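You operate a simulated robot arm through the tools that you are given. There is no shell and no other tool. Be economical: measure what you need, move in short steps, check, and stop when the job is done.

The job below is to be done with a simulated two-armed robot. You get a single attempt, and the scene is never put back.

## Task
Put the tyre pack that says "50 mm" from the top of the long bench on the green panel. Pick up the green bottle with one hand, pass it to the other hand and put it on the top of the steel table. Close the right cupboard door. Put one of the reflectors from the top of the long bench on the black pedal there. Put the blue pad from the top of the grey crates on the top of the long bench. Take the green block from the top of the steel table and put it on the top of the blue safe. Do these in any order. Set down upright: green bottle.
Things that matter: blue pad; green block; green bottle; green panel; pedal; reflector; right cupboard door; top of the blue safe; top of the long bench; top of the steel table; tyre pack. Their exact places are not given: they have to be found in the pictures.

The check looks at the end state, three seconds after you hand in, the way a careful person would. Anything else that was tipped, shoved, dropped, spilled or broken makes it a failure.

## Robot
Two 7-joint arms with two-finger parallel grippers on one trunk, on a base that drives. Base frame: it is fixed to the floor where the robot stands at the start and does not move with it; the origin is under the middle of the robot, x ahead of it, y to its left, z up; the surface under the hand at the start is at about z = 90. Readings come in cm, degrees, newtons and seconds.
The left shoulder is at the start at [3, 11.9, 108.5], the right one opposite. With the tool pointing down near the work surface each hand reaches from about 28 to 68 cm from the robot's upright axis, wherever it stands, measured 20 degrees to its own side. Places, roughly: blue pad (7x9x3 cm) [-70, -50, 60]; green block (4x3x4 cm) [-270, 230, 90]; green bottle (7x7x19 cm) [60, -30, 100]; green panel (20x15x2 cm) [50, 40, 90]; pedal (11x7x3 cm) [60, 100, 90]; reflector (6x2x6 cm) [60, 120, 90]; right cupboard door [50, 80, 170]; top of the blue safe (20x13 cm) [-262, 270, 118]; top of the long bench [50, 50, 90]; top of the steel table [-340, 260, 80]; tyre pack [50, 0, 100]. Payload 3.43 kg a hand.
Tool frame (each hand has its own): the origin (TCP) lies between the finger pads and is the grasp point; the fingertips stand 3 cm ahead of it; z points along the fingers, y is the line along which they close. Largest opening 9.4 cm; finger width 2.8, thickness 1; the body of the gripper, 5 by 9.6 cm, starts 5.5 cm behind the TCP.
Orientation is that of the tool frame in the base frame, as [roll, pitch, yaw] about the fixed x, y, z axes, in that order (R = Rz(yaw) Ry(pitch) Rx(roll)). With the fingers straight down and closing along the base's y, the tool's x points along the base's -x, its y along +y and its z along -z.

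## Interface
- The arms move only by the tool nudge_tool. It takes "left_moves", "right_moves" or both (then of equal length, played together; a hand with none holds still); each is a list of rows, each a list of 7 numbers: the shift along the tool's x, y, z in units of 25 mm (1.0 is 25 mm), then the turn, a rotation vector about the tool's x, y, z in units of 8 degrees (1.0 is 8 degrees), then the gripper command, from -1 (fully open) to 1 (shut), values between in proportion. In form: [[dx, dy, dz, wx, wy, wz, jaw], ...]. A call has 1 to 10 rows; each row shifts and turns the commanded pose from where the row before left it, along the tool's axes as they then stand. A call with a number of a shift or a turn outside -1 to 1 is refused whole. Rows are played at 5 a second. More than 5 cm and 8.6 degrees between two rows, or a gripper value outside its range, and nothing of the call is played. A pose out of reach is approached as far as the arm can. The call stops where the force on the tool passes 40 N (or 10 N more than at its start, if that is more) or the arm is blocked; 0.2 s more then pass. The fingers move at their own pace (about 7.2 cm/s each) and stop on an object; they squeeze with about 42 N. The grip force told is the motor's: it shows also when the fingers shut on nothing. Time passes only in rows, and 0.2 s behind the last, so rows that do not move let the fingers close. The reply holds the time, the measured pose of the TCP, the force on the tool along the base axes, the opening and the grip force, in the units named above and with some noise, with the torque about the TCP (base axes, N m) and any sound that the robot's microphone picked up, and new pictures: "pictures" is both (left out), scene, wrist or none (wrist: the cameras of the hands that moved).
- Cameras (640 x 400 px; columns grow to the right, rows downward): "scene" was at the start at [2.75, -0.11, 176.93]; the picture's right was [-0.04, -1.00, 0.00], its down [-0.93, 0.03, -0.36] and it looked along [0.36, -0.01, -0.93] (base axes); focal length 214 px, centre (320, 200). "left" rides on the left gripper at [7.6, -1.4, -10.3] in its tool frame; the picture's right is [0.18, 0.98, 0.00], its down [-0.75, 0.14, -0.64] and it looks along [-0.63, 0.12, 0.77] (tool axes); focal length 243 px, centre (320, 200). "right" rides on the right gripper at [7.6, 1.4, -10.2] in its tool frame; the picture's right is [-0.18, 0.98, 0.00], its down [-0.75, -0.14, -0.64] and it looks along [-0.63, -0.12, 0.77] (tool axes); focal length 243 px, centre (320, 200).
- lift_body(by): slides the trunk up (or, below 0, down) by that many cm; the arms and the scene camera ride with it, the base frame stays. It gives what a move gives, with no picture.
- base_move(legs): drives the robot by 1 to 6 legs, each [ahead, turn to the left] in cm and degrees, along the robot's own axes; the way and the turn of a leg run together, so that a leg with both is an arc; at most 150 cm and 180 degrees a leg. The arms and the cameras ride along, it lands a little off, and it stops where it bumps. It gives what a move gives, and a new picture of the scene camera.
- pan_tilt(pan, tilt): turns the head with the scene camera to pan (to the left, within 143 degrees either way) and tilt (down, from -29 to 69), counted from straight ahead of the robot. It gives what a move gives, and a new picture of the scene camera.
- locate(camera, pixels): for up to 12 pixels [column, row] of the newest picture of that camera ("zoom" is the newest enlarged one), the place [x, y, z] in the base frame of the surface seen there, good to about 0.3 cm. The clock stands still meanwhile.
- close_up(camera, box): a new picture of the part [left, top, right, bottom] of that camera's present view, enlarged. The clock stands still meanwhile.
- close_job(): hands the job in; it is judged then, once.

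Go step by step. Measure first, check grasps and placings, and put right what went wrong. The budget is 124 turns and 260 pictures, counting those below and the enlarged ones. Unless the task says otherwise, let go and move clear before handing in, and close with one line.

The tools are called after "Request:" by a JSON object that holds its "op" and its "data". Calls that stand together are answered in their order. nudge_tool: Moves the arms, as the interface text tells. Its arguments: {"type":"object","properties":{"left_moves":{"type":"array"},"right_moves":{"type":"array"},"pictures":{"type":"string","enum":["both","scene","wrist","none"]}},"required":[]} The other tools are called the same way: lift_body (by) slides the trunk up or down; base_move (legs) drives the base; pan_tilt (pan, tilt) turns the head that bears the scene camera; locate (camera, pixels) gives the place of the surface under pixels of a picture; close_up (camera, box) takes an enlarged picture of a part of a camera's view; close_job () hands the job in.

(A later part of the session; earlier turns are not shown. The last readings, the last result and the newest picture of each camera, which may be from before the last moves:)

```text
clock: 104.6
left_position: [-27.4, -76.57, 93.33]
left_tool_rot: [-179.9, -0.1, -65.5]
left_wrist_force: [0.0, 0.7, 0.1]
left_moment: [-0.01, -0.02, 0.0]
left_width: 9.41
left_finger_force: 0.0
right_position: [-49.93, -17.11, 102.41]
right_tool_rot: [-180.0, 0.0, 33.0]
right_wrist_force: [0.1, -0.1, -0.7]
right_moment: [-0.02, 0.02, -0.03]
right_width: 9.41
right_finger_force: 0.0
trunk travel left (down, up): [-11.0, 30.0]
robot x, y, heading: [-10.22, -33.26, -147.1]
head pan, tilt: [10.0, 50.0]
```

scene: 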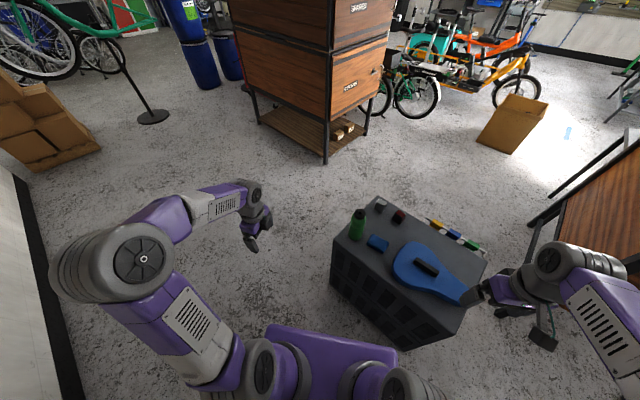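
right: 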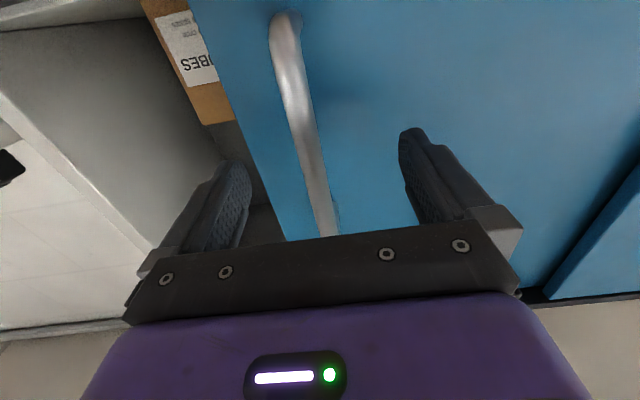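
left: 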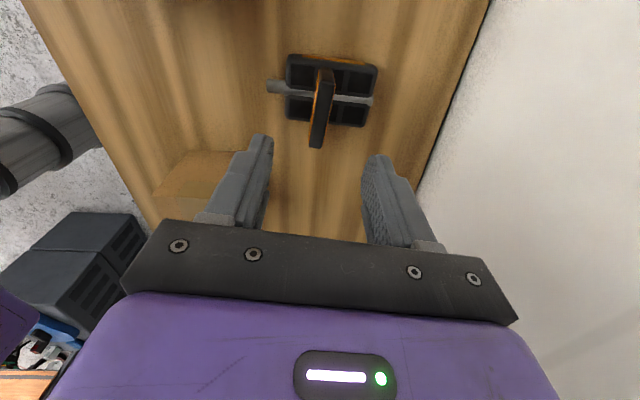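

Rotate the right hand to yaw 102, then travel over the pad.

Request:
{"op": "nudge_tool", "data": {"right_moves": [[0, 0, 0, 0, 0, -0.959, -1], [0, 0, 0, 0, 0, -0.959, -1], [0, 0, 0, 0, 0, -0.959, -1], [0, 0, 0, 0, 0, -0.959, -1], [0, 0, 0, 0, 0, -0.959, -1], [0, 0, 0, 0, 0, -0.959, -1], [0, 0, 0, 0, 0, -0.959, -1], [0, 0, 0, 0, 0, -0.959, -1], [0, 0, 0, 0, 0, -0.959, -1]], "pictures": "none"}}

Request:
{"op": "nudge_tool", "data": {"right_moves": [[-0.958, -0.825, 0.4, 0, 0, 0, -1], [-0.958, -0.825, 0.4, 0, 0, 0, -1], [-0.958, -0.825, 0.4, 0, 0, 0, -1], [-0.958, -0.825, 0.4, 0, 0, 0, -1], [-0.958, -0.825, 0.4, 0, 0, 0, -1], [-0.958, -0.825, 0.4, 0, 0, 0, -1], [-0.958, -0.825, 0.4, 0, 0, 0, -1], [-0.958, -0.825, 0.4, 0, 0, 0, -1], [-0.958, -0.825, 0.4, 0, 0, 0, -1], [-0.958, -0.825, 0.4, 0, 0, 0, -1]], "pictures": "both"}}

```text
clock: 106.6
left_position: [-27.33, -76.61, 93.34]
left_tool_rot: [180.0, 0.0, -65.5]
left_wrist_force: [0.6, 0.6, 0.0]
left_moment: [0.02, -0.02, -0.01]
left_width: 9.41
left_finger_force: 0.1
right_position: [-49.99, -17.04, 102.41]
right_tool_rot: [-180.0, 0.0, 102.2]
right_wrist_force: [-0.2, 0.0, 0.1]
right_moment: [-0.03, 0.0, 0.02]
right_width: 9.38
right_finger_force: 0.0
trunk travel left (down, up): [-11.0, 30.0]
robot x, y, heading: [-10.29, -33.22, -146.7]
head pan, tilt: [10.0, 50.0]
```

```text
clock: 108.8
left_position: [-27.31, -76.47, 93.33]
left_tool_rot: [-180.0, 0.0, -65.6]
left_wrist_force: [-0.2, -0.6, 0.5]
left_moment: [0.0, 0.0, -0.02]
left_width: 9.38
left_finger_force: 0.1
right_position: [-65.06, -44.88, 92.49]
right_tool_rot: [180.0, 0.0, 102.0]
right_wrist_force: [-0.8, -0.1, 0.5]
right_moment: [0.04, 0.01, -0.02]
right_width: 9.37
right_finger_force: 0.1
trunk travel left (down, up): [-11.0, 30.0]
robot x, y, heading: [-10.11, -33.52, -147.3]
head pan, tilt: [10.0, 50.0]
```

scene: 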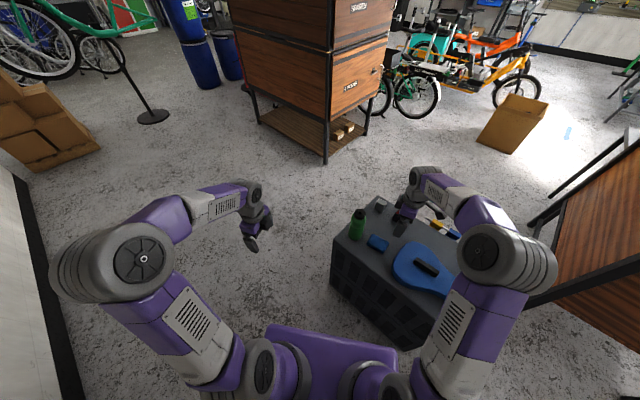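
right: 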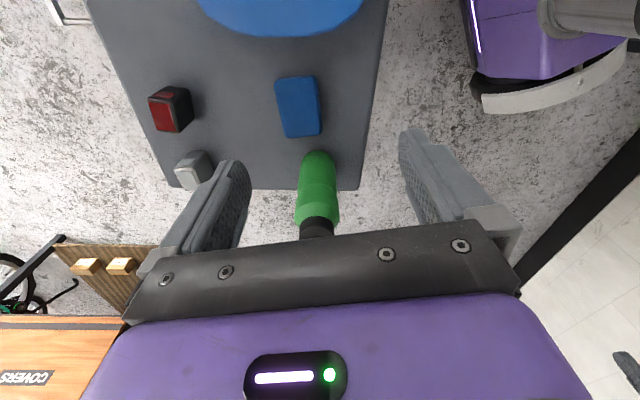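

Pad seen at right (298,105). Finish centring and descend to z≈72.5, then check.

Request:
{"op": "nudge_tool", "data": {"right_moves": [[-0.95, -0.82, 0, 0, 0, 0, -1], [-0.95, -0.82, 0, 0, 0, 0, -1], [0, 0, 1, 0, 0, 0, -1], [0, 0, 1, 0, 0, 0, -1], [0, 0, 1, 0, 0, 0, -1], [0, 0, 1, 0, 0, 0, -1], [0, 0, 1, 0, 0, 0, -1], [0, 0, 1, 0, 0, 0, -1], [0, 0, 1, 0, 0, 0, -1], [0, 0, 1, 0, 0, 0, -1]], "pictures": "both"}}

```text
clock: 111.0
left_position: [-27.33, -76.45, 93.35]
left_tool_rot: [179.9, 0.0, -65.6]
left_wrist_force: [-0.1, 0.0, -0.8]
left_moment: [-0.03, 0.01, 0.0]
left_width: 9.38
left_finger_force: 0.1
right_position: [-68.2, -50.21, 72.42]
right_tool_rot: [-180.0, 0.0, 102.0]
right_wrist_force: [-0.1, -0.1, 0.1]
right_moment: [-0.03, 0.0, 0.02]
right_width: 9.38
right_finger_force: 0.1
trunk travel left (down, up): [-11.0, 30.0]
robot x, y, heading: [-10.09, -33.44, -146.8]
head pan, tilt: [10.0, 50.0]
```

scene: 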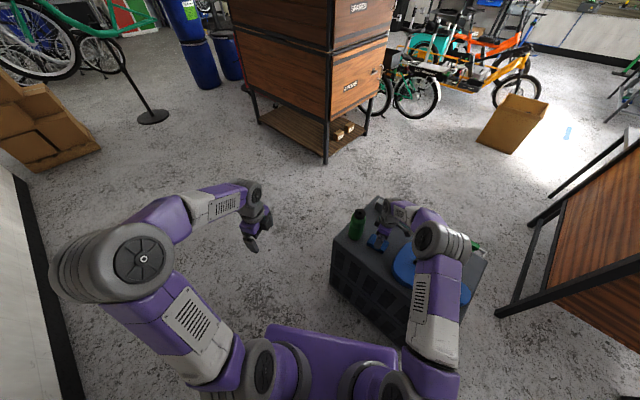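
right: 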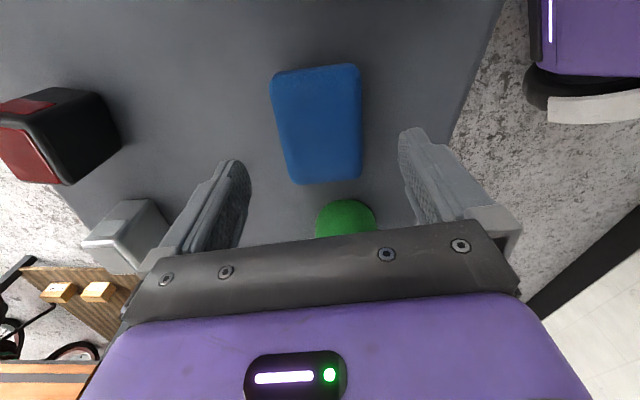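

Clear of the bottle by ~8 cm. Descend to z≈66.2 and close.

Request:
{"op": "nudge_tool", "data": {"right_moves": [[0, 0, 0.8, 0, 0, 0, -1], [0, 0, 0.8, 0, 0, 0, -1], [0, 0, 0.6, 0, 0, 0, -1], [0, 0, 0.28, 0, 0, 0, -1], [0, 0, 0, 0, 0, 0, 1], [0, 0, 0, 0, 0, 0, 1], [0, 0, 0, 0, 0, 0, 1], [0, 0, 0, 0, 0, 0, 1]], "pictures": "wrist"}}

```text
clock: 112.8
left_position: [-27.36, -76.53, 93.36]
left_tool_rot: [179.9, -0.1, -65.5]
left_wrist_force: [0.4, 0.4, 0.7]
left_moment: [-0.02, 0.0, 0.01]
left_width: 9.41
left_finger_force: 0.0
right_position: [-68.2, -50.07, 66.2]
right_tool_rot: [-180.0, 0.0, 101.9]
right_wrist_force: [0.8, -0.4, 0.5]
right_moment: [0.04, -0.01, 0.0]
right_width: 6.52
right_finger_force: 42.1
trunk travel left (down, up): [-11.0, 30.0]
robot x, y, heading: [-10.24, -33.36, -147.0]
head pan, tilt: [10.0, 50.0]
```

right: 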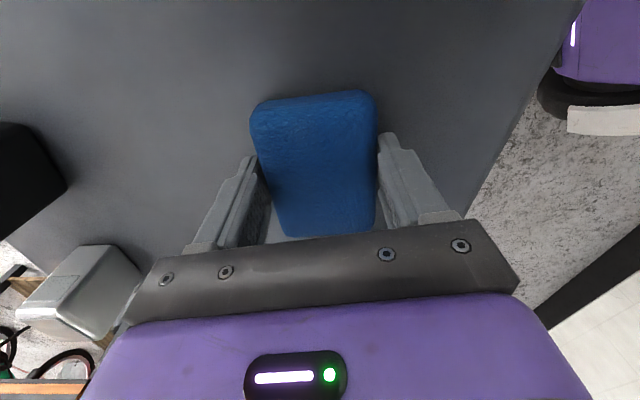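

Gripped (6.5 cm). Lift with the trunk, then raise the arm further.

Request:
{"op": "lift_body", "data": {"by": 24}}

Request:
{"op": "nudge_tool", "data": {"right_moves": [[0.5, 0, -1, 0, 0, 0, 1], [0.8, 0.4, -1, 0, 0, 0, 1], [0.8, 0.6, -1, 0, 0, 0, 1], [0.8, 0.6, -1, 0, 0, 0, 1], [0.8, 0.6, -1, 0, 0, 0, 1], [0.8, 0.6, -1, 0, 0, 0, 1], [0.8, 0.6, 0, 0, 0, 0, 1]], "pictures": "scene"}}

```text
clock: 115.3
left_position: [-27.35, -76.68, 117.31]
left_tool_rot: [-180.0, 0.0, -65.5]
left_wrist_force: [0.3, -0.1, 0.2]
left_moment: [0.03, 0.0, 0.0]
left_width: 9.4
left_finger_force: 0.0
right_position: [-68.25, -50.12, 90.29]
right_tool_rot: [179.9, -0.1, 102.1]
right_wrist_force: [0.1, -0.3, -0.9]
right_moment: [-0.01, -0.01, -0.01]
right_width: 6.47
right_finger_force: 42.1
trunk travel left (down, up): [-35.0, 6.0]
robot x, y, heading: [-10.45, -33.39, -146.9]
head pan, tilt: [10.0, 50.0]
```

```text
clock: 116.9
left_position: [-27.44, -76.57, 117.3]
left_tool_rot: [-180.0, 0.0, -65.4]
left_wrist_force: [-1.2, 1.1, -0.1]
left_moment: [0.0, -0.01, 0.02]
left_width: 9.41
left_finger_force: 0.1
right_position: [-62.76, -35.42, 105.05]
right_tool_rot: [179.9, 0.0, 102.0]
right_wrist_force: [-0.4, -0.5, 0.4]
right_moment: [0.0, -0.01, -0.01]
right_width: 6.44
right_finger_force: 42.1
trunk travel left (down, up): [-35.0, 6.0]
robot x, y, heading: [-10.19, -33.07, -146.8]
head pan, tilt: [10.0, 50.0]
```

scene: 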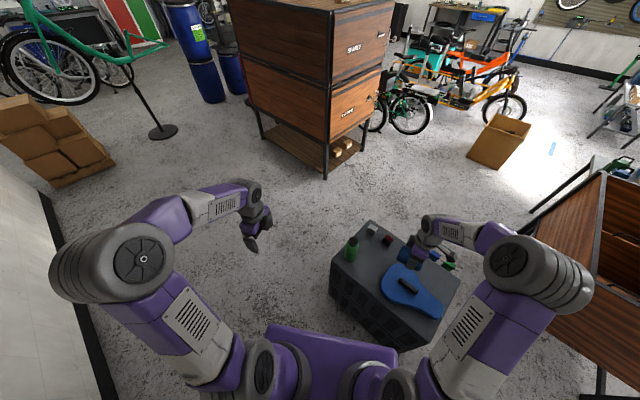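

The pad is held clear. Turn right 163° so the right hand ends over the bench around (40,-15).

Request:
{"op": "base_move", "data": {"legs": [[0, -163]]}}

Request:
{"op": "pan_tilt", "data": {"pan": -40, "tilt": 55}}

```text
clock: 124.0
left_position: [-7.37, 13.07, 117.3]
left_tool_rot: [-180.0, 0.0, 132.2]
left_wrist_force: [-0.1, 0.5, -0.5]
left_moment: [-0.03, 0.01, 0.02]
left_width: 9.39
left_finger_force: 0.0
right_position: [38.73, -15.26, 105.07]
right_tool_rot: [-180.0, -0.1, -60.2]
right_wrist_force: [-0.2, 0.2, -0.4]
right_moment: [-0.01, -0.06, 0.04]
right_width: 6.35
right_finger_force: 42.3
trunk travel left (down, up): [-35.0, 6.0]
robot x, y, heading: [-10.18, -33.16, 50.6]
head pan, tilt: [10.0, 50.0]
```

scene: 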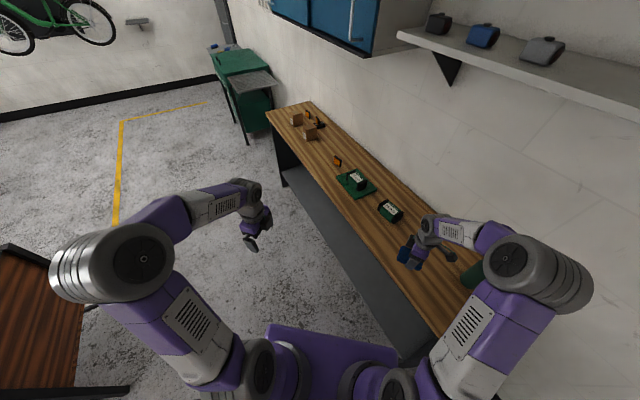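

```text
clock: 125.1
left_position: [-7.26, 13.02, 117.28]
left_tool_rot: [-180.0, 0.0, 132.4]
left_wrist_force: [0.1, -0.2, 0.4]
left_moment: [0.01, 0.01, -0.01]
left_width: 9.39
left_finger_force: 0.1
right_position: [38.86, -15.33, 105.18]
right_tool_rot: [-180.0, 0.0, -60.3]
right_wrist_force: [0.4, 0.2, -0.8]
right_moment: [-0.02, 0.0, 0.05]
right_width: 6.35
right_finger_force: 41.6
trunk travel left (down, up): [-35.0, 6.0]
robot x, y, heading: [-10.42, -33.43, 50.5]
head pan, tilt: [-40.0, 55.0]
```

scene: 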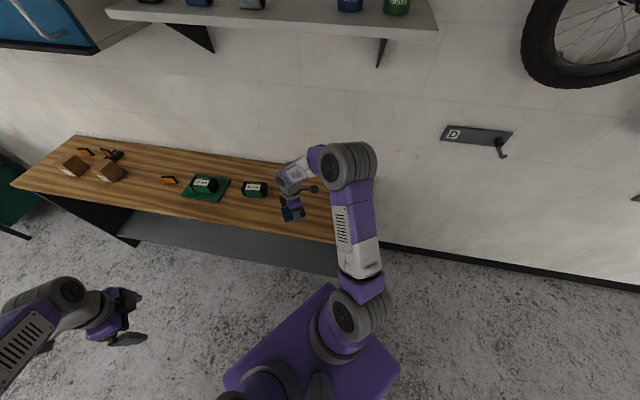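

Pad is over the bench front. Shift to (45,-9) and lower to near contact.

Request:
{"op": "nudge_tool", "data": {"right_moves": [[-0.238, -0.85, 0, 0, 0, 0, 1], [-0.238, -0.85, 0, 0, 0, 0, 1], [-0.238, -0.85, 0, 0, 0, 0, 1], [-0.238, -0.85, 0, 0, 0, 0, 1], [0, 0, 1, 0, 0, 0, 1], [0, 0, 1, 0, 0, 0, 1], [0, 0, 1, 0, 0, 0, 1], [0, 0, 1, 0, 0, 0, 1], [0, 0, 0.55, 0, 0, 0, 1], [0, 0, 0.1, 0, 0, 0, 1]], "pictures": "both"}}

```text
clock: 127.3
left_position: [-7.42, 13.13, 117.28]
left_tool_rot: [180.0, 0.0, 132.3]
left_wrist_force: [0.0, 0.6, 0.1]
left_moment: [-0.02, -0.02, 0.0]
left_width: 9.39
left_finger_force: 0.1
right_position: [45.08, -8.9, 93.37]
right_tool_rot: [180.0, 0.0, -60.1]
right_wrist_force: [-0.7, 0.5, -0.3]
right_moment: [0.0, 0.01, 0.0]
right_width: 6.36
right_finger_force: 42.3
trunk travel left (down, up): [-35.0, 6.0]
robot x, y, heading: [-10.29, -33.37, 50.7]
head pan, tilt: [-40.0, 55.0]
```

scene: 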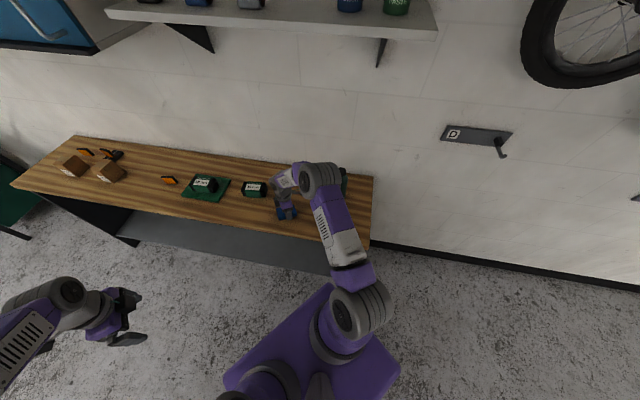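
right: 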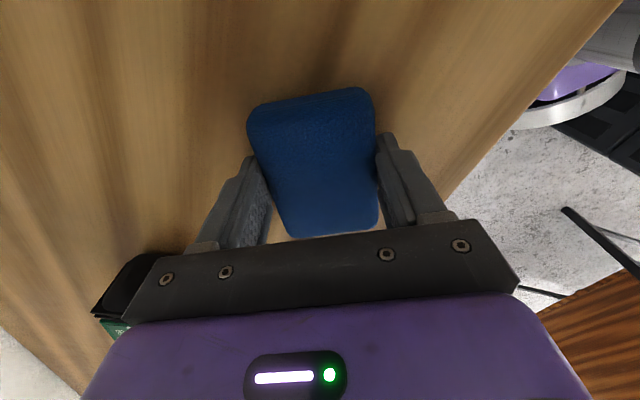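

Release, then rise.

Request:
{"op": "nudge_tool", "data": {"right_moves": [[0, 0, 0.05, 0, 0, 0, 1], [0, 0, 0, 0, 0, 0, 0.1], [0, 0, 0, 0, 0, 0, -0.5], [0, 0, 0, 0, 0, 0, -1], [0, 0, -0.6, 0, 0, 0, -1], [0, 0, -1, 0, 0, 0, -1], [0, 0, -1, 0, 0, 0, -1], [0, 0, -1, 0, 0, 0, -1], [0, 0, -1, 0, 0, 0, -1], [0, 0, -1, 0, 0, 0, -1]], "pictures": "wrist"}}

```text
clock: 129.5
left_position: [-7.24, 12.99, 117.37]
left_tool_rot: [-180.0, 0.1, 132.3]
left_wrist_force: [-0.3, -0.3, 0.4]
left_moment: [0.02, 0.01, -0.01]
left_width: 9.41
left_finger_force: 0.0
right_position: [44.9, -9.21, 107.48]
right_tool_rot: [-179.9, 0.0, -60.3]
right_wrist_force: [-0.4, -0.2, 0.8]
right_moment: [-0.01, -0.02, 0.03]
right_width: 9.41
right_finger_force: 0.0
trunk travel left (down, up): [-35.0, 6.0]
robot x, y, heading: [-9.86, -33.33, 50.9]
head pan, tilt: [-40.0, 55.0]
```

right: 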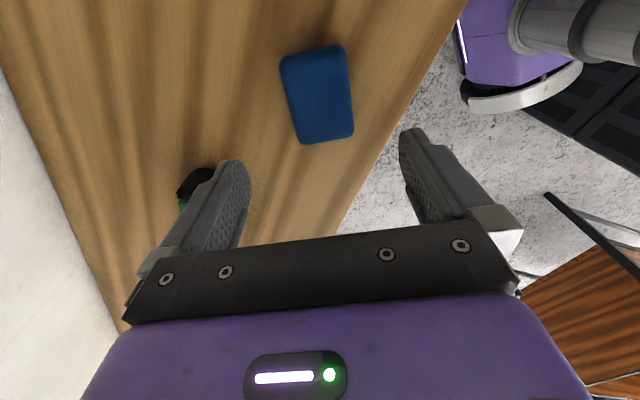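

The pad lies on the bench. Next: the green bottle. I'll retract and raise the right hand, turn it back, then reposition the base.

Request:
{"op": "nudge_tool", "data": {"right_moves": [[-0.113, 0.993, -0.5, 0, 0, 0, -1], [-0.113, 0.993, -0.5, 0, 0, 0, -1], [-0.113, 0.993, -0.5, 0, 0, 0, -1], [-0.113, 0.993, -0.5, 0, 0, 0, -1], [-0.113, 0.993, -0.5, 0, 0, 0, -1], [-0.113, 0.993, -0.5, 0, 0, 0, -1], [-0.113, 0.993, -0.5, 0, 0, 0, -1], [-0.113, 0.993, -0.5, 0, 0, 0, -1]], "pictures": "none"}}

Request:
{"op": "nudge_tool", "data": {"right_moves": [[0, 0, 0, 0, 0, 0.959, -1], [0, 0, 0, 0, 0, 0.959, -1], [0, 0, 0, 0, 0, 0.959, -1], [0, 0, 0, 0, 0, 0.959, -1], [0, 0, 0, 0, 0, 0.959, -1], [0, 0, 0, 0, 0, 0.959, -1], [0, 0, 0, 0, 0, 0.959, -1], [0, 0, 0, 0, 0, 0.959, -1], [0, 0, 0, 0, 0, 0.959, -1]], "pictures": "none"}}

Request:
{"op": "base_move", "data": {"legs": [[20, 0], [0, -51]]}}

Request:
{"op": "pan_tilt", "data": {"pan": -10, "tilt": 45}}

```text
clock: 131.3
left_position: [-7.43, 12.95, 117.35]
left_tool_rot: [179.9, 0.0, 132.3]
left_wrist_force: [-0.4, -0.1, 0.0]
left_moment: [0.01, -0.04, 0.0]
left_width: 9.37
left_finger_force: 0.0
right_position: [26.38, -17.17, 117.56]
right_tool_rot: [-180.0, 0.0, -60.2]
right_wrist_force: [-0.1, 0.0, -1.0]
right_moment: [0.02, -0.02, 0.02]
right_width: 9.41
right_finger_force: 0.0
trunk travel left (down, up): [-35.0, 6.0]
robot x, y, heading: [-10.44, -33.04, 50.7]
head pan, tilt: [-40.0, 55.0]
```

```text
clock: 133.3
left_position: [-7.39, 13.1, 117.43]
left_tool_rot: [179.9, -0.1, 132.2]
left_wrist_force: [0.0, -0.2, -0.9]
left_moment: [-0.01, 0.03, 0.0]
left_width: 9.41
left_finger_force: 0.0
right_position: [26.68, -16.98, 117.36]
right_tool_rot: [-180.0, 0.0, -129.5]
right_wrist_force: [0.5, -0.4, 0.3]
right_moment: [0.0, -0.01, -0.04]
right_width: 9.38
right_finger_force: 0.0
trunk travel left (down, up): [-35.0, 6.0]
robot x, y, heading: [-10.28, -33.16, 50.8]
head pan, tilt: [-40.0, 55.0]
```

```text
clock: 137.2
left_position: [40.42, 8.82, 117.26]
left_tool_rot: [180.0, 0.1, 81.0]
left_wrist_force: [0.7, -0.2, 0.2]
left_moment: [0.02, -0.02, 0.01]
left_width: 9.4
left_finger_force: 0.1
right_position: [38.25, -36.45, 117.4]
right_tool_rot: [180.0, 0.0, 179.5]
right_wrist_force: [-0.1, -0.3, -1.2]
right_moment: [0.02, 0.01, -0.01]
right_width: 9.4
right_finger_force: 0.0
trunk travel left (down, up): [-35.0, 6.0]
robot x, y, heading: [2.29, -17.93, -0.5]
head pan, tilt: [-40.0, 55.0]
```

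scene: 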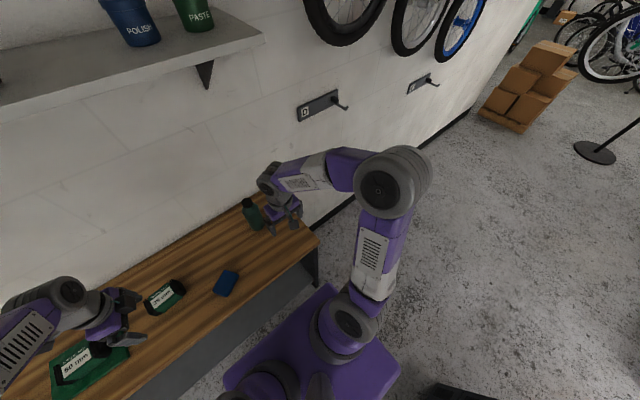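

```text
clock: 138.2
left_position: [40.31, 8.77, 117.3]
left_tool_rot: [-179.9, 0.0, 80.9]
left_wrist_force: [0.4, -0.2, 0.1]
left_moment: [-0.01, 0.05, 0.01]
left_width: 9.41
left_finger_force: 0.1
right_position: [38.14, -36.36, 117.35]
right_tool_rot: [180.0, 0.1, 179.4]
right_wrist_force: [0.1, 0.3, -0.5]
right_moment: [-0.02, 0.01, 0.01]
right_width: 9.38
right_finger_force: 0.1
trunk travel left (down, up): [-35.0, 6.0]
robot x, y, heading: [2.47, -17.47, -0.3]
head pan, tilt: [-10.0, 45.0]
```

scene: 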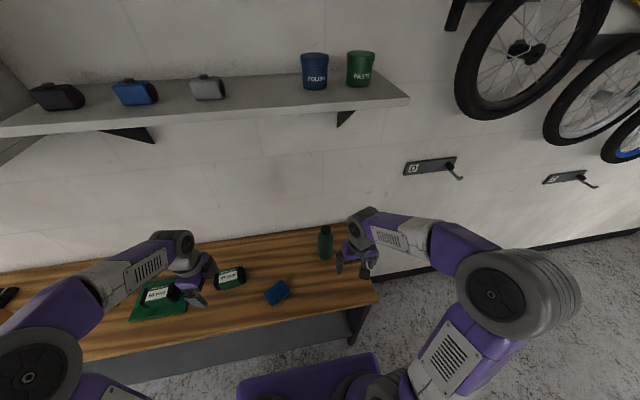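

All intact; bottle at (326,243). Zoom and measure it.

Request:
{"op": "close_up", "data": {"camera": "scene", "box": [302, 215, 350, 270]}}

```text
7.27 times, centred on (326, 242) of scene
```

zoom: 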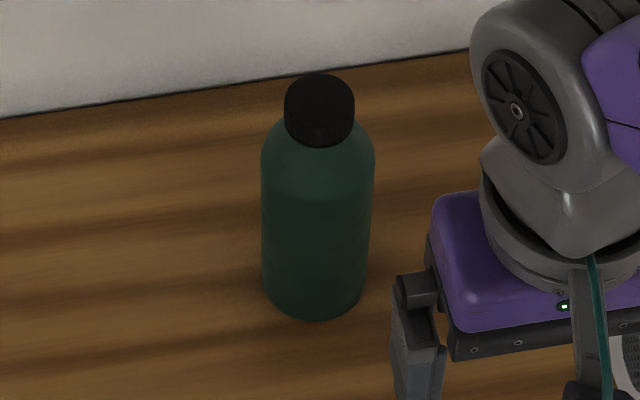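

Request:
{"op": "locate", "data": {"camera": "zoom", "pixels": [[320, 85], [320, 110], [318, 142], [266, 190], [370, 190], [317, 180], [317, 220], [316, 270], [315, 312], [268, 240], [364, 240], [320, 160]]}}

```text
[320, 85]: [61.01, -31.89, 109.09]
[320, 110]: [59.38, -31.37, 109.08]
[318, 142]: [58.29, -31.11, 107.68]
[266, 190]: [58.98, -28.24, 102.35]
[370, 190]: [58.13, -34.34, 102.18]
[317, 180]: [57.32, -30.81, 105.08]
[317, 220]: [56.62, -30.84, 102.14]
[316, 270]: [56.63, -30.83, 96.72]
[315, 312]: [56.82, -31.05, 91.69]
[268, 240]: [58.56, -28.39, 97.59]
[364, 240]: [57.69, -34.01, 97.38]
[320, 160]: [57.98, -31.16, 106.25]
```

Bottle axis ≈ (59.9,-31.2), body to z≈103, cap top 109.3. I'll pitch the right hand 45° and come in from the front, low, leaving the top for the left hand.

Request:
{"op": "nudge_tool", "data": {"right_moves": [[0, 0, 0, 0, -0.94, 0, -1], [0, 0, 0, 0, -0.94, 0, -1], [0, 0, 0, 0, -0.94, 0, -1], [0, 0, 0, 0, -0.94, 0, -1], [0, 0, 0, 0, -0.94, 0, -1], [0, 0, 0, 0, -0.94, 0, -1]], "pictures": "none"}}

Request:
{"op": "nudge_tool", "data": {"right_moves": [[0.39, 0.231, 0.955, 0, 0, 0, -1], [0.39, 0.231, 0.955, 0, 0, 0, -1], [0.39, 0.231, 0.955, 0, 0, 0, -1], [0.39, 0.231, 0.955, 0, 0, 0, -1], [0.39, 0.231, 0.955, 0, 0, 0, -1], [0.39, 0.231, 0.955, 0, 0, 0, -1], [0.39, 0.231, 0.955, 0, 0, 0, -1], [0.39, 0.231, 0.955, 0, 0, 0, -1], [0.39, 0.231, 0.955, 0, 0, 0, -1]], "pictures": "both"}}

```text
clock: 139.6
left_position: [40.25, 8.76, 117.28]
left_tool_rot: [180.0, 0.0, 80.9]
left_wrist_force: [-1.4, 0.0, 0.0]
left_moment: [0.02, -0.01, -0.02]
left_width: 9.39
left_finger_force: 0.1
right_position: [41.95, -36.65, 119.17]
right_tool_rot: [179.8, 45.0, 179.5]
right_wrist_force: [0.4, 0.5, 0.3]
right_moment: [-0.01, 0.03, 0.0]
right_width: 9.41
right_finger_force: 0.1
right hand out of reach, approached as far as the arm can: row 5, 6
trunk travel left (down, up): [-35.0, 6.0]
robot x, y, heading: [2.32, -17.58, -0.7]
head pan, tilt: [-10.0, 45.0]
```

```text
clock: 141.6
left_position: [40.39, 8.74, 117.29]
left_tool_rot: [-180.0, 0.0, 81.0]
left_wrist_force: [-0.4, -0.2, 0.0]
left_moment: [-0.01, 0.03, 0.02]
left_width: 9.4
left_finger_force: 0.1
right_position: [51.17, -31.4, 97.79]
right_tool_rot: [-180.0, 45.1, 179.5]
right_wrist_force: [1.0, 0.5, 0.3]
right_moment: [0.01, 0.01, -0.01]
right_width: 9.38
right_finger_force: 0.1
trunk travel left (down, up): [-35.0, 6.0]
robot x, y, heading: [2.42, -18.11, -0.5]
head pan, tilt: [-10.0, 45.0]
```

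scene: 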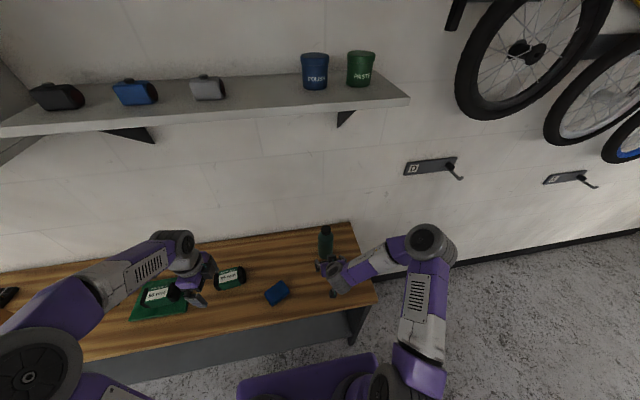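
right: 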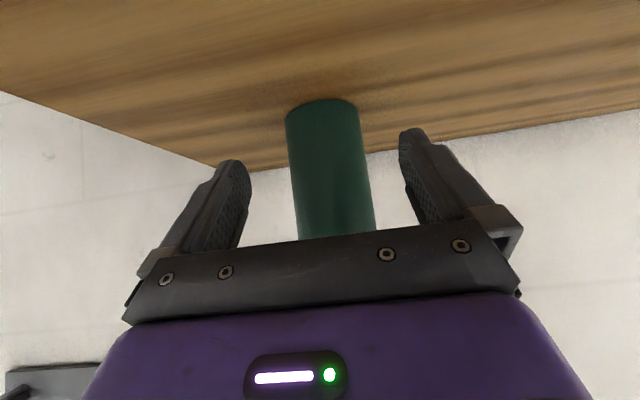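

The bottle stands centred between the fingers. Advance around it and close.

Request:
{"op": "nudge_tool", "data": {"right_moves": [[-0.49, 0.02, 0.743, 0, 0, 0, -1], [-0.49, 0.02, 0.743, 0, 0, 0, -1], [-0.49, 0.02, 0.743, 0, 0, 0, -1], [-0.49, 0.02, 0.743, 0, 0, 0, -1], [0, 0, 0, 0, 0, 0, 0], [0, 0, 0, 0, 0, 0, 1], [0, 0, 0, 0, 0, 0, 1], [0, 0, 0, 0, 0, 0, 1]], "pictures": "both"}}

```text
clock: 143.4
left_position: [40.42, 8.76, 117.34]
left_tool_rot: [180.0, -0.1, 81.0]
left_wrist_force: [-0.6, -0.1, 0.4]
left_moment: [0.0, -0.02, -0.02]
left_width: 9.4
left_finger_force: 0.0
right_position: [59.84, -31.36, 96.02]
right_tool_rot: [-180.0, 45.0, 179.5]
right_wrist_force: [-0.5, -0.3, 0.1]
right_moment: [-0.02, 0.07, -0.01]
right_width: 7.06
right_finger_force: 42.2
trunk travel left (down, up): [-35.0, 6.0]
robot x, y, heading: [2.51, -17.64, -0.5]
head pan, tilt: [-10.0, 45.0]
```

scene: 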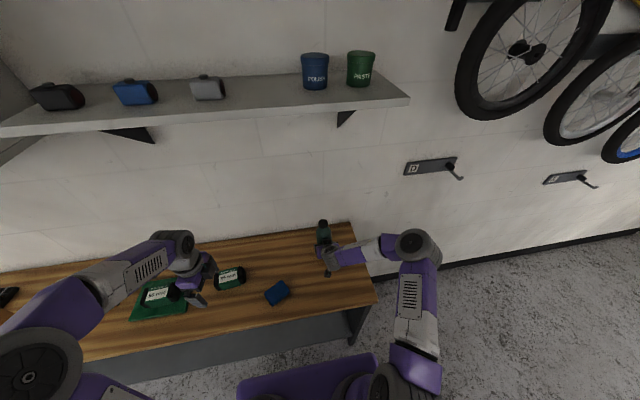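
right: 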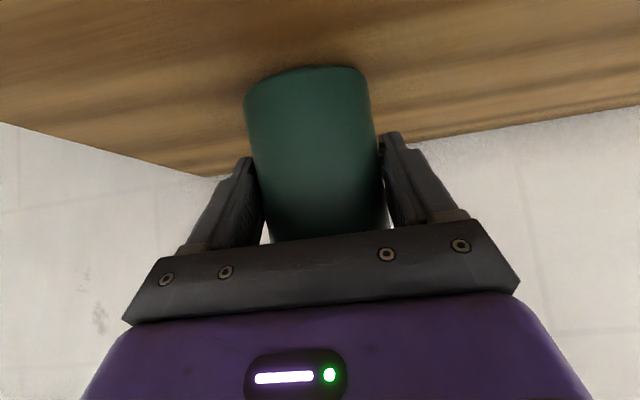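

Bottle gripped (7.06). Lift it, and bring it to the handover place near (46,-15).

Request:
{"op": "nudge_tool", "data": {"right_moves": [[-0.4, 0, -0.4, 0, 0, 0, 1], [-0.7, 0, -0.7, 0, 0, 0, 1], [-0.7, 0, -0.7, 0, 0, 0, 1], [-0.7, 0, -0.7, 0, 0, 0, 1], [-0.7, 0, -0.7, 0, 0, 0, 1], [-0.7, 0, -0.7, 0, 0, 0, 1], [-0.5, 0, -0.5, 0, 0, 0, 1]], "pictures": "none"}}

Request:
{"op": "nudge_tool", "data": {"right_moves": [[0.566, 0.914, -0.566, 0, 0, 0, 1], [0.566, 0.914, -0.566, 0, 0, 0, 1], [0.566, 0.914, -0.566, 0, 0, 0, 1], [0.566, 0.914, -0.566, 0, 0, 0, 1], [0.566, 0.914, -0.566, 0, 0, 0, 1], [0.566, 0.914, -0.566, 0, 0, 0, 1], [0.566, 0.914, -0.566, 0, 0, 0, 1]], "pictures": "scene"}}

```text
clock: 145.0
left_position: [40.15, 8.96, 117.35]
left_tool_rot: [-180.0, 0.0, 81.0]
left_wrist_force: [-0.3, 0.3, -0.4]
left_moment: [0.01, -0.01, 0.01]
left_width: 9.39
left_finger_force: 0.0
right_position: [59.91, -31.29, 111.61]
right_tool_rot: [180.0, 45.1, 179.4]
right_wrist_force: [0.5, -0.3, -7.2]
right_moment: [-0.02, 0.09, 0.0]
right_width: 7.1
right_finger_force: 41.9
trunk travel left (down, up): [-35.0, 6.0]
robot x, y, heading: [2.22, -17.74, -0.5]
head pan, tilt: [-10.0, 45.0]
```

```text
clock: 146.6
left_position: [40.31, 8.98, 117.3]
left_tool_rot: [-179.9, 0.0, 81.0]
left_wrist_force: [-0.5, 0.0, 0.3]
left_moment: [0.0, 0.01, -0.02]
left_width: 9.4
left_finger_force: 0.1
right_position: [46.04, -15.26, 111.48]
right_tool_rot: [-179.9, 45.0, 179.6]
right_wrist_force: [-0.8, 0.0, -5.9]
right_moment: [0.0, 0.12, -0.03]
right_width: 7.07
right_finger_force: 41.9
trunk travel left (down, up): [-35.0, 6.0]
robot x, y, heading: [2.14, -18.01, -0.7]
head pan, tilt: [-10.0, 45.0]
```

scene: 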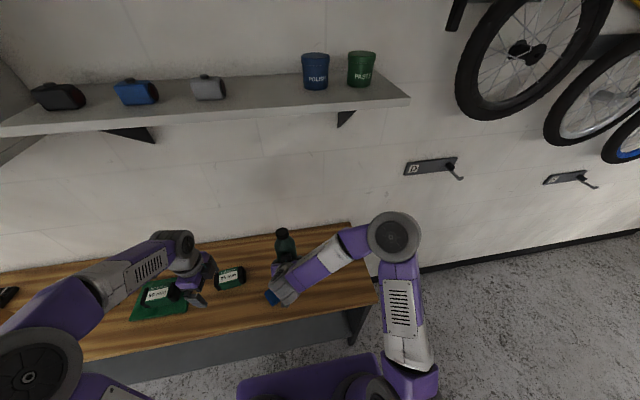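

Bottle is held at base z≈105.5. Raise and rotate the left hand to yaw 180, and locate the bottle cap.

Request:
{"op": "nudge_tool", "data": {"left_moves": [[0, 0, -0.65, 0, 0, -1, -1], [0, 0, -0.65, 0, 0, -1, -1], [0, 0, -0.65, 0, 0, -1, -1], [0, 0, -0.65, 0, 0, -1, -1], [0, 0, -0.65, 0, 0, -1, -1], [0, 0, -0.65, 0, 0, -1, -1], [0, 0, -0.65, 0, 0, -1, -1], [0, 0, -0.65, 0, 0, -1, -1], [0, 0, -0.65, 0, 0, -1, -1], [0, 0, -0.65, 0, 0, -1, -1]], "pictures": "none"}}

Request:
{"op": "nudge_tool", "data": {"left_moves": [[0, 0, 0, 0, 0, -1, -1], [0, 0, 0, 0, 0, -1, -1], [0, 0, 0, 0, 0, -0.38, -1]], "pictures": "scene"}}

Request:
{"op": "close_up", "data": {"camera": "scene", "box": [250, 215, 320, 305]}}

```text
clock: 148.8
left_position: [40.31, 8.88, 133.52]
left_tool_rot: [-179.9, 0.0, 161.2]
left_wrist_force: [-0.3, -0.2, -0.8]
left_moment: [0.02, -0.01, 0.01]
left_width: 9.38
left_finger_force: 0.1
right_position: [46.14, -15.28, 111.46]
right_tool_rot: [-180.0, 45.1, 179.5]
right_wrist_force: [-0.1, -0.6, -6.4]
right_moment: [0.0, 0.09, -0.03]
right_width: 7.03
right_finger_force: 42.2
trunk travel left (down, up): [-35.0, 6.0]
robot x, y, heading: [2.14, -18.3, -0.6]
head pan, tilt: [-10.0, 45.0]
```

```text
clock: 149.6
left_position: [40.32, 8.83, 133.53]
left_tool_rot: [-179.9, -0.1, -179.9]
left_wrist_force: [-0.2, -0.5, -0.4]
left_moment: [0.0, -0.02, -0.01]
left_width: 9.41
left_finger_force: 0.2
right_position: [46.33, -15.41, 111.46]
right_tool_rot: [180.0, 45.1, 179.5]
right_wrist_force: [0.9, -0.5, -6.5]
right_moment: [-0.02, 0.12, -0.03]
right_width: 7.08
right_finger_force: 42.1
trunk travel left (down, up): [-35.0, 6.0]
robot x, y, heading: [1.82, -17.8, -0.6]
head pan, tilt: [-10.0, 45.0]
```

scene: 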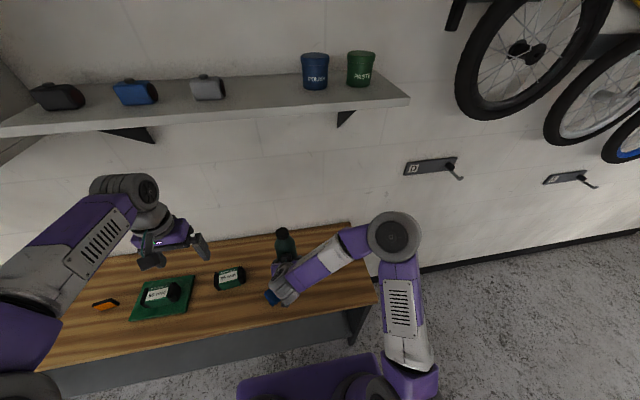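

```text
4.44 times, centred on (285, 260) of scene
```

zoom: 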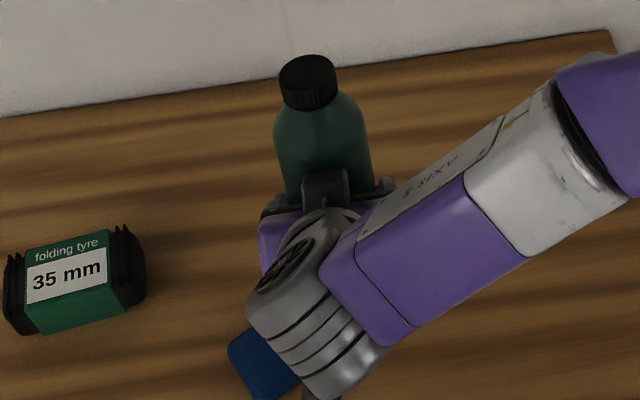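

Request:
{"op": "locate", "data": {"camera": "zoom", "pixels": [[308, 65], [310, 90], [320, 130], [282, 150], [362, 150], [325, 180], [325, 195], [318, 178], [283, 205], [275, 230], [385, 187], [305, 240]]}}

```text
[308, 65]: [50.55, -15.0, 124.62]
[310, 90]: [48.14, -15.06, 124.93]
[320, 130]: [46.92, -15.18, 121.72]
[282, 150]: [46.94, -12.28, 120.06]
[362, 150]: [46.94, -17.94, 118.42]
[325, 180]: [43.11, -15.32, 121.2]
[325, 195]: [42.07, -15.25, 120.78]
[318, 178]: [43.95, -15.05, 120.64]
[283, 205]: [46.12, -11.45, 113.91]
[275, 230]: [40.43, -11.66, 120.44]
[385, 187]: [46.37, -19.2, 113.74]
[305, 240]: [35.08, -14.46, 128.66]
```

The cap appears ~2.7 cm forward of the expected place, so the bottle may have tilted in the grip. I'll check with the wrist views.

Request:
{"op": "close_up", "data": {"camera": "right", "box": [160, 0, 480, 200]}}

Request:
{"op": "close_up", "data": {"camera": "left", "box": [0, 0, 640, 400]}}

```text
2.00 times, centred on (320, 100) of right
```

zoom: 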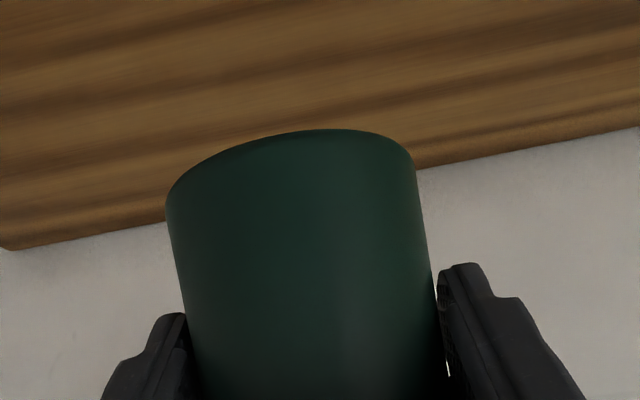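

```text
1.00 times, centred on (320, 200) of left (not enlarged: the box is as wide or as high as the picture)
```

zoom: 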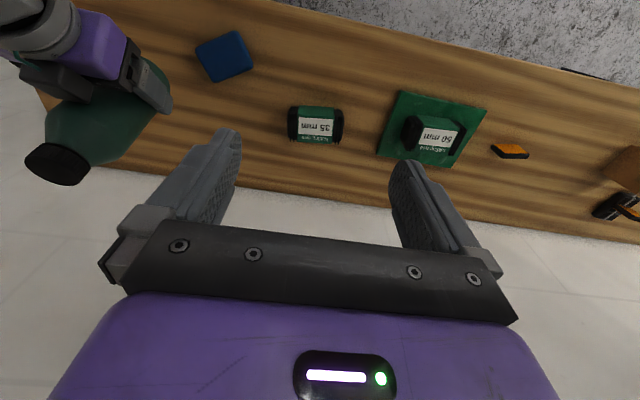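

Request:
{"op": "locate", "data": {"camera": "right", "pixels": [[300, 72], [302, 90], [304, 110], [306, 130], [308, 150], [310, 170], [312, 190], [314, 205]]}}

Request:
{"op": "locate", "data": {"camera": "left", "pixels": [[57, 165], [75, 140], [100, 120], [120, 155], [140, 110], [30, 160], [88, 170], [60, 180]]}}

```text
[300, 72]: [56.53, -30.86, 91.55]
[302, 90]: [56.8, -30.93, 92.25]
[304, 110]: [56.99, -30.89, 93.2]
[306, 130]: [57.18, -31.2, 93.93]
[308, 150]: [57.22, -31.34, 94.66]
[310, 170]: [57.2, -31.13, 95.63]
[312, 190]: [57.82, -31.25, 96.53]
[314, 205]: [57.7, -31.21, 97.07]
```

```text
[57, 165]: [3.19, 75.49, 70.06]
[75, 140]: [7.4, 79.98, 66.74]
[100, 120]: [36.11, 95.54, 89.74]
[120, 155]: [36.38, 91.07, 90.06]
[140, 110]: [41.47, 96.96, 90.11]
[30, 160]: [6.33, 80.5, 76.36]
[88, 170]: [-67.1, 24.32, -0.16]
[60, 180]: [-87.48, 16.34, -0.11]
```

The bottle's front shows ~12° forward tilt, present since the grasp closed. I'll pitch the right hand up 12° to bring it upright and re-measure.

Request:
{"op": "nudge_tool", "data": {"right_moves": [[0, 0, 0, 0, -0.75, 0, 1], [0, 0, 0, 0, -0.75, 0, 1]], "pictures": "both"}}

Request:
{"op": "locate", "data": {"camera": "right", "pixels": [[300, 72], [302, 90], [304, 110], [306, 130], [308, 150], [310, 170], [312, 190], [314, 205]]}}

Request:
{"op": "close_up", "data": {"camera": "scene", "box": [250, 215, 320, 305]}}

```text
clock: 150.2
left_position: [40.41, 8.88, 133.44]
left_tool_rot: [-180.0, 0.0, -179.9]
left_wrist_force: [0.9, 0.2, -0.2]
left_moment: [-0.01, 0.0, -0.01]
left_width: 9.39
left_finger_force: 0.1
right_position: [46.02, -15.46, 111.57]
right_tool_rot: [180.0, 57.2, 179.6]
right_wrist_force: [-0.2, 0.4, -6.1]
right_moment: [0.01, 0.07, 0.0]
right_width: 7.09
right_finger_force: 41.6
trunk travel left (down, up): [-35.0, 6.0]
robot x, y, heading: [2.31, -17.97, -0.6]
head pan, tilt: [-10.0, 45.0]
```

scene: 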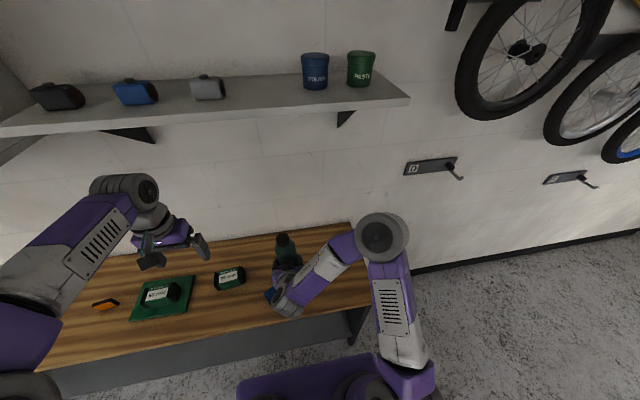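
right: 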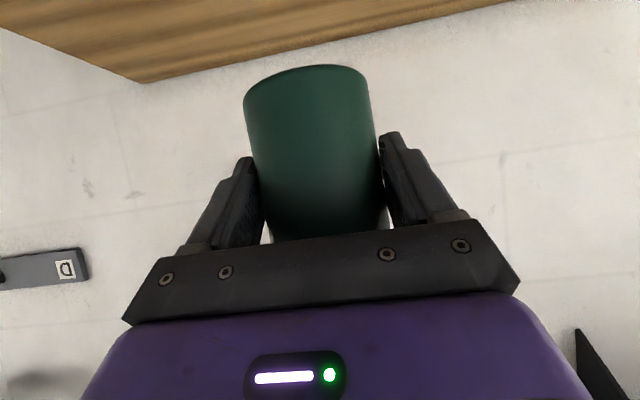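

```text
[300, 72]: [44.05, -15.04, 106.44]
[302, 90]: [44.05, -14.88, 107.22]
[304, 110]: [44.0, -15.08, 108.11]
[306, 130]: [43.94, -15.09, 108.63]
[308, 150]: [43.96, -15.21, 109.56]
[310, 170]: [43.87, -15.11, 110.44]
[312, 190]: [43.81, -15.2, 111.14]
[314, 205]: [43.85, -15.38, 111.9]
```

```text
4.44 times, centred on (285, 260) of scene
```

zoom: 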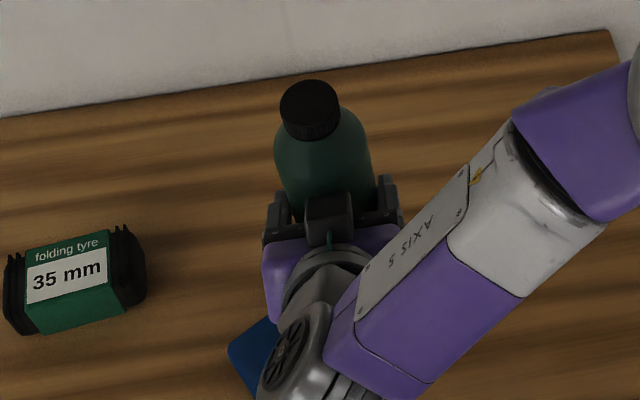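

Now the front is vertical within ~2°. Locate the cap and the protruding bracket.

Request:
{"op": "locate", "data": {"camera": "zoom", "pixels": [[310, 90], [311, 118], [318, 145], [280, 170], [368, 170], [328, 200], [310, 222], [350, 222], [278, 200], [275, 250], [386, 185], [315, 250]]}}

```text
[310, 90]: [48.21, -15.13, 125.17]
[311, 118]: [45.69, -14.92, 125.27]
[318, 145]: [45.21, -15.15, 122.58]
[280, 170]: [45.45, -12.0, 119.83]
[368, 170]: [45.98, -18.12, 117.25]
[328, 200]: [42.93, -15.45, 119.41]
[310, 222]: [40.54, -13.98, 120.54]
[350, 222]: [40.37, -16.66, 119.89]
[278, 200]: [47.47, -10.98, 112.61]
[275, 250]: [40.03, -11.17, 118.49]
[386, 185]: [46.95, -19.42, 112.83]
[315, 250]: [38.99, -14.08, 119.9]
```

Request:
{"op": "locate", "data": {"camera": "zoom", "pixels": [[300, 275], [345, 262], [290, 340], [330, 330], [380, 280], [410, 240], [450, 200], [500, 150], [540, 110], [600, 80], [350, 235], [360, 300]]}}

```text
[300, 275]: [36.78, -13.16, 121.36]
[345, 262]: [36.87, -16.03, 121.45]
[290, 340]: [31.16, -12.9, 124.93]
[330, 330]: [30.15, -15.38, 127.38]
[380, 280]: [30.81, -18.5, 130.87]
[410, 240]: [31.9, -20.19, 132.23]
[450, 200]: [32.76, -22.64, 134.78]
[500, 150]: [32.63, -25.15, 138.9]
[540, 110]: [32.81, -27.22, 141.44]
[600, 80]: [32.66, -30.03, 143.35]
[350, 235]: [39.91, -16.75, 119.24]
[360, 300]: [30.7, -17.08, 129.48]
```

Clearances are workable with the left hand at yaw 160 (camera turned away from the right arm). Bring it over the bottle at z 133.

Request:
{"op": "nudge_tool", "data": {"left_moves": [[0, 0, 0, 0, 0, 0.833, -1], [0, 0, 0, 0, 0, 0.833, -1], [0, 0, 0, 0, 0, 0.833, -1], [-0.657, -0.897, 0, 0, 0, 0, -1], [-0.657, -0.897, 0, 0, 0, 0, -1], [-0.657, -0.897, 0, 0, 0, 0, -1], [-0.657, -0.897, 0, 0, 0, 0, -1], [-0.657, -0.897, 0, 0, 0, 0, -1], [-0.657, -0.897, 0, 0, 0, 0, -1]], "pictures": "both"}}

```text
clock: 152.2
left_position: [44.92, -7.3, 133.41]
left_tool_rot: [-180.0, 0.0, 160.0]
left_wrist_force: [0.6, -0.6, 0.1]
left_moment: [-0.02, -0.01, 0.04]
left_width: 9.42
left_finger_force: 0.0
right_position: [46.29, -15.24, 111.43]
right_tool_rot: [180.0, 57.1, 179.5]
right_wrist_force: [-0.6, 0.5, -6.3]
right_moment: [0.0, 0.04, -0.02]
right_width: 7.05
right_finger_force: 41.9
trunk travel left (down, up): [-35.0, 6.0]
robot x, y, heading: [2.38, -18.04, -0.6]
head pan, tilt: [-10.0, 45.0]
```

scene: 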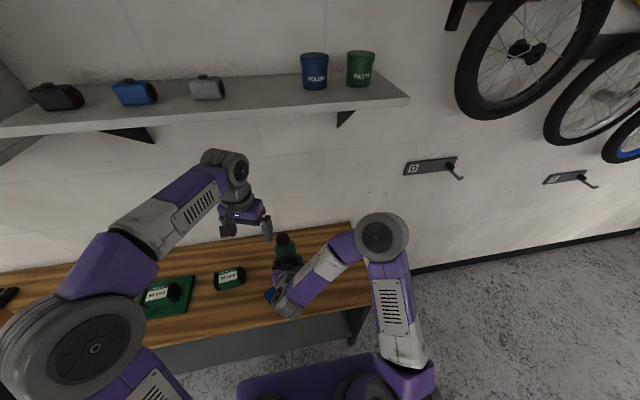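
left: 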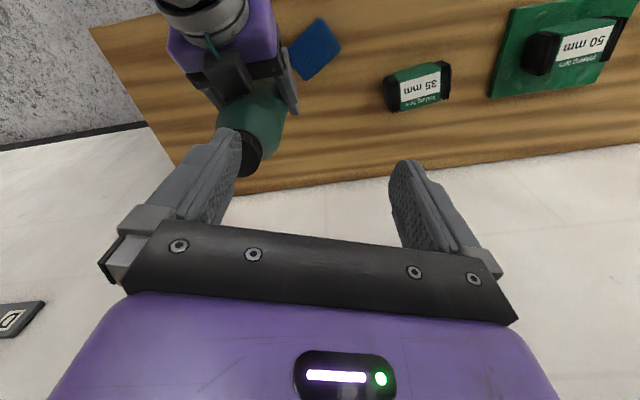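

Finish centring above the bottle and lower to just over the cap.

Request:
{"op": "nudge_tool", "data": {"left_moves": [[-0.657, -0.868, 0, 0, 0, 0, -1], [-0.657, -0.868, 0, 0, 0, 0, -1], [-0.657, -0.868, 0, 0, 0, 0, -1], [0, 0, 0.9, 0, 0, 0, -1], [0, 0, 0.8, 0, 0, 0, -1]], "pictures": "both"}}

Request:
{"op": "close_up", "data": {"camera": "scene", "box": [230, 160, 350, 310]}}

```text
clock: 153.4
left_position: [47.55, -14.92, 129.31]
left_tool_rot: [-180.0, 0.0, 160.1]
left_wrist_force: [-0.1, 0.2, 0.1]
left_moment: [-0.01, 0.02, -0.01]
left_width: 9.4
left_finger_force: 0.1
right_position: [46.19, -15.38, 111.5]
right_tool_rot: [180.0, 57.1, 179.6]
right_wrist_force: [0.0, 0.0, -6.3]
right_moment: [-0.01, 0.06, -0.03]
right_width: 7.06
right_finger_force: 41.9
trunk travel left (down, up): [-35.0, 6.0]
robot x, y, heading: [2.35, -17.78, -0.6]
head pan, tilt: [-10.0, 45.0]
```

scene: 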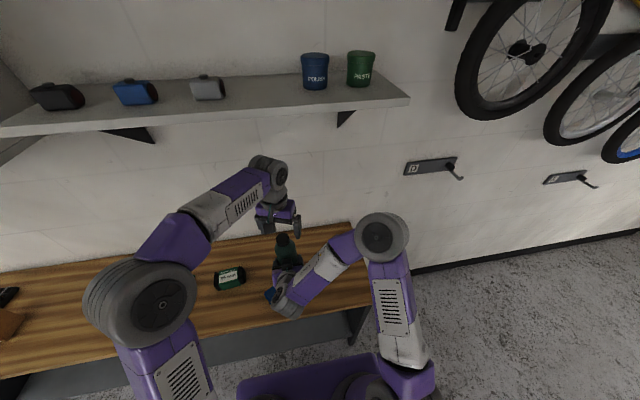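
left: 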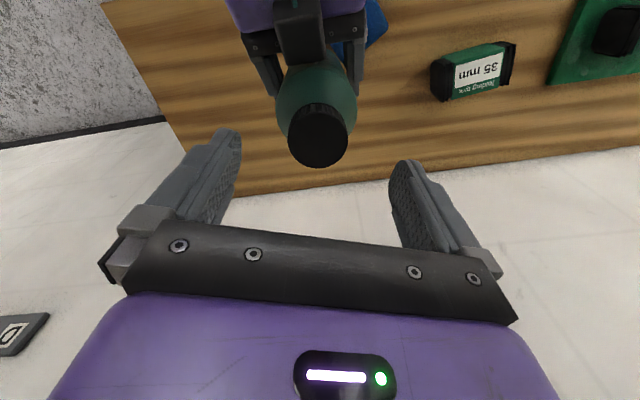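

```text
2.67 times, centred on (290, 235) of scene
```

zoom: 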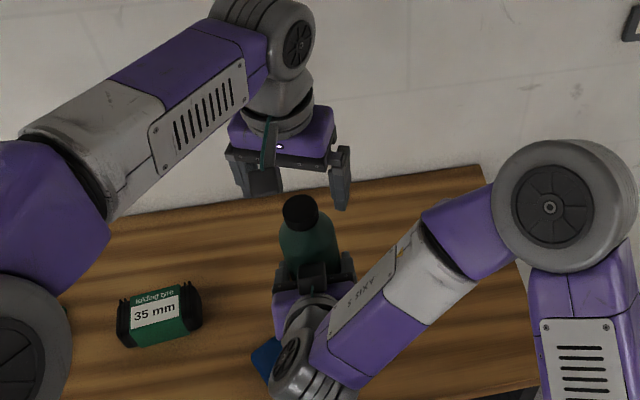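

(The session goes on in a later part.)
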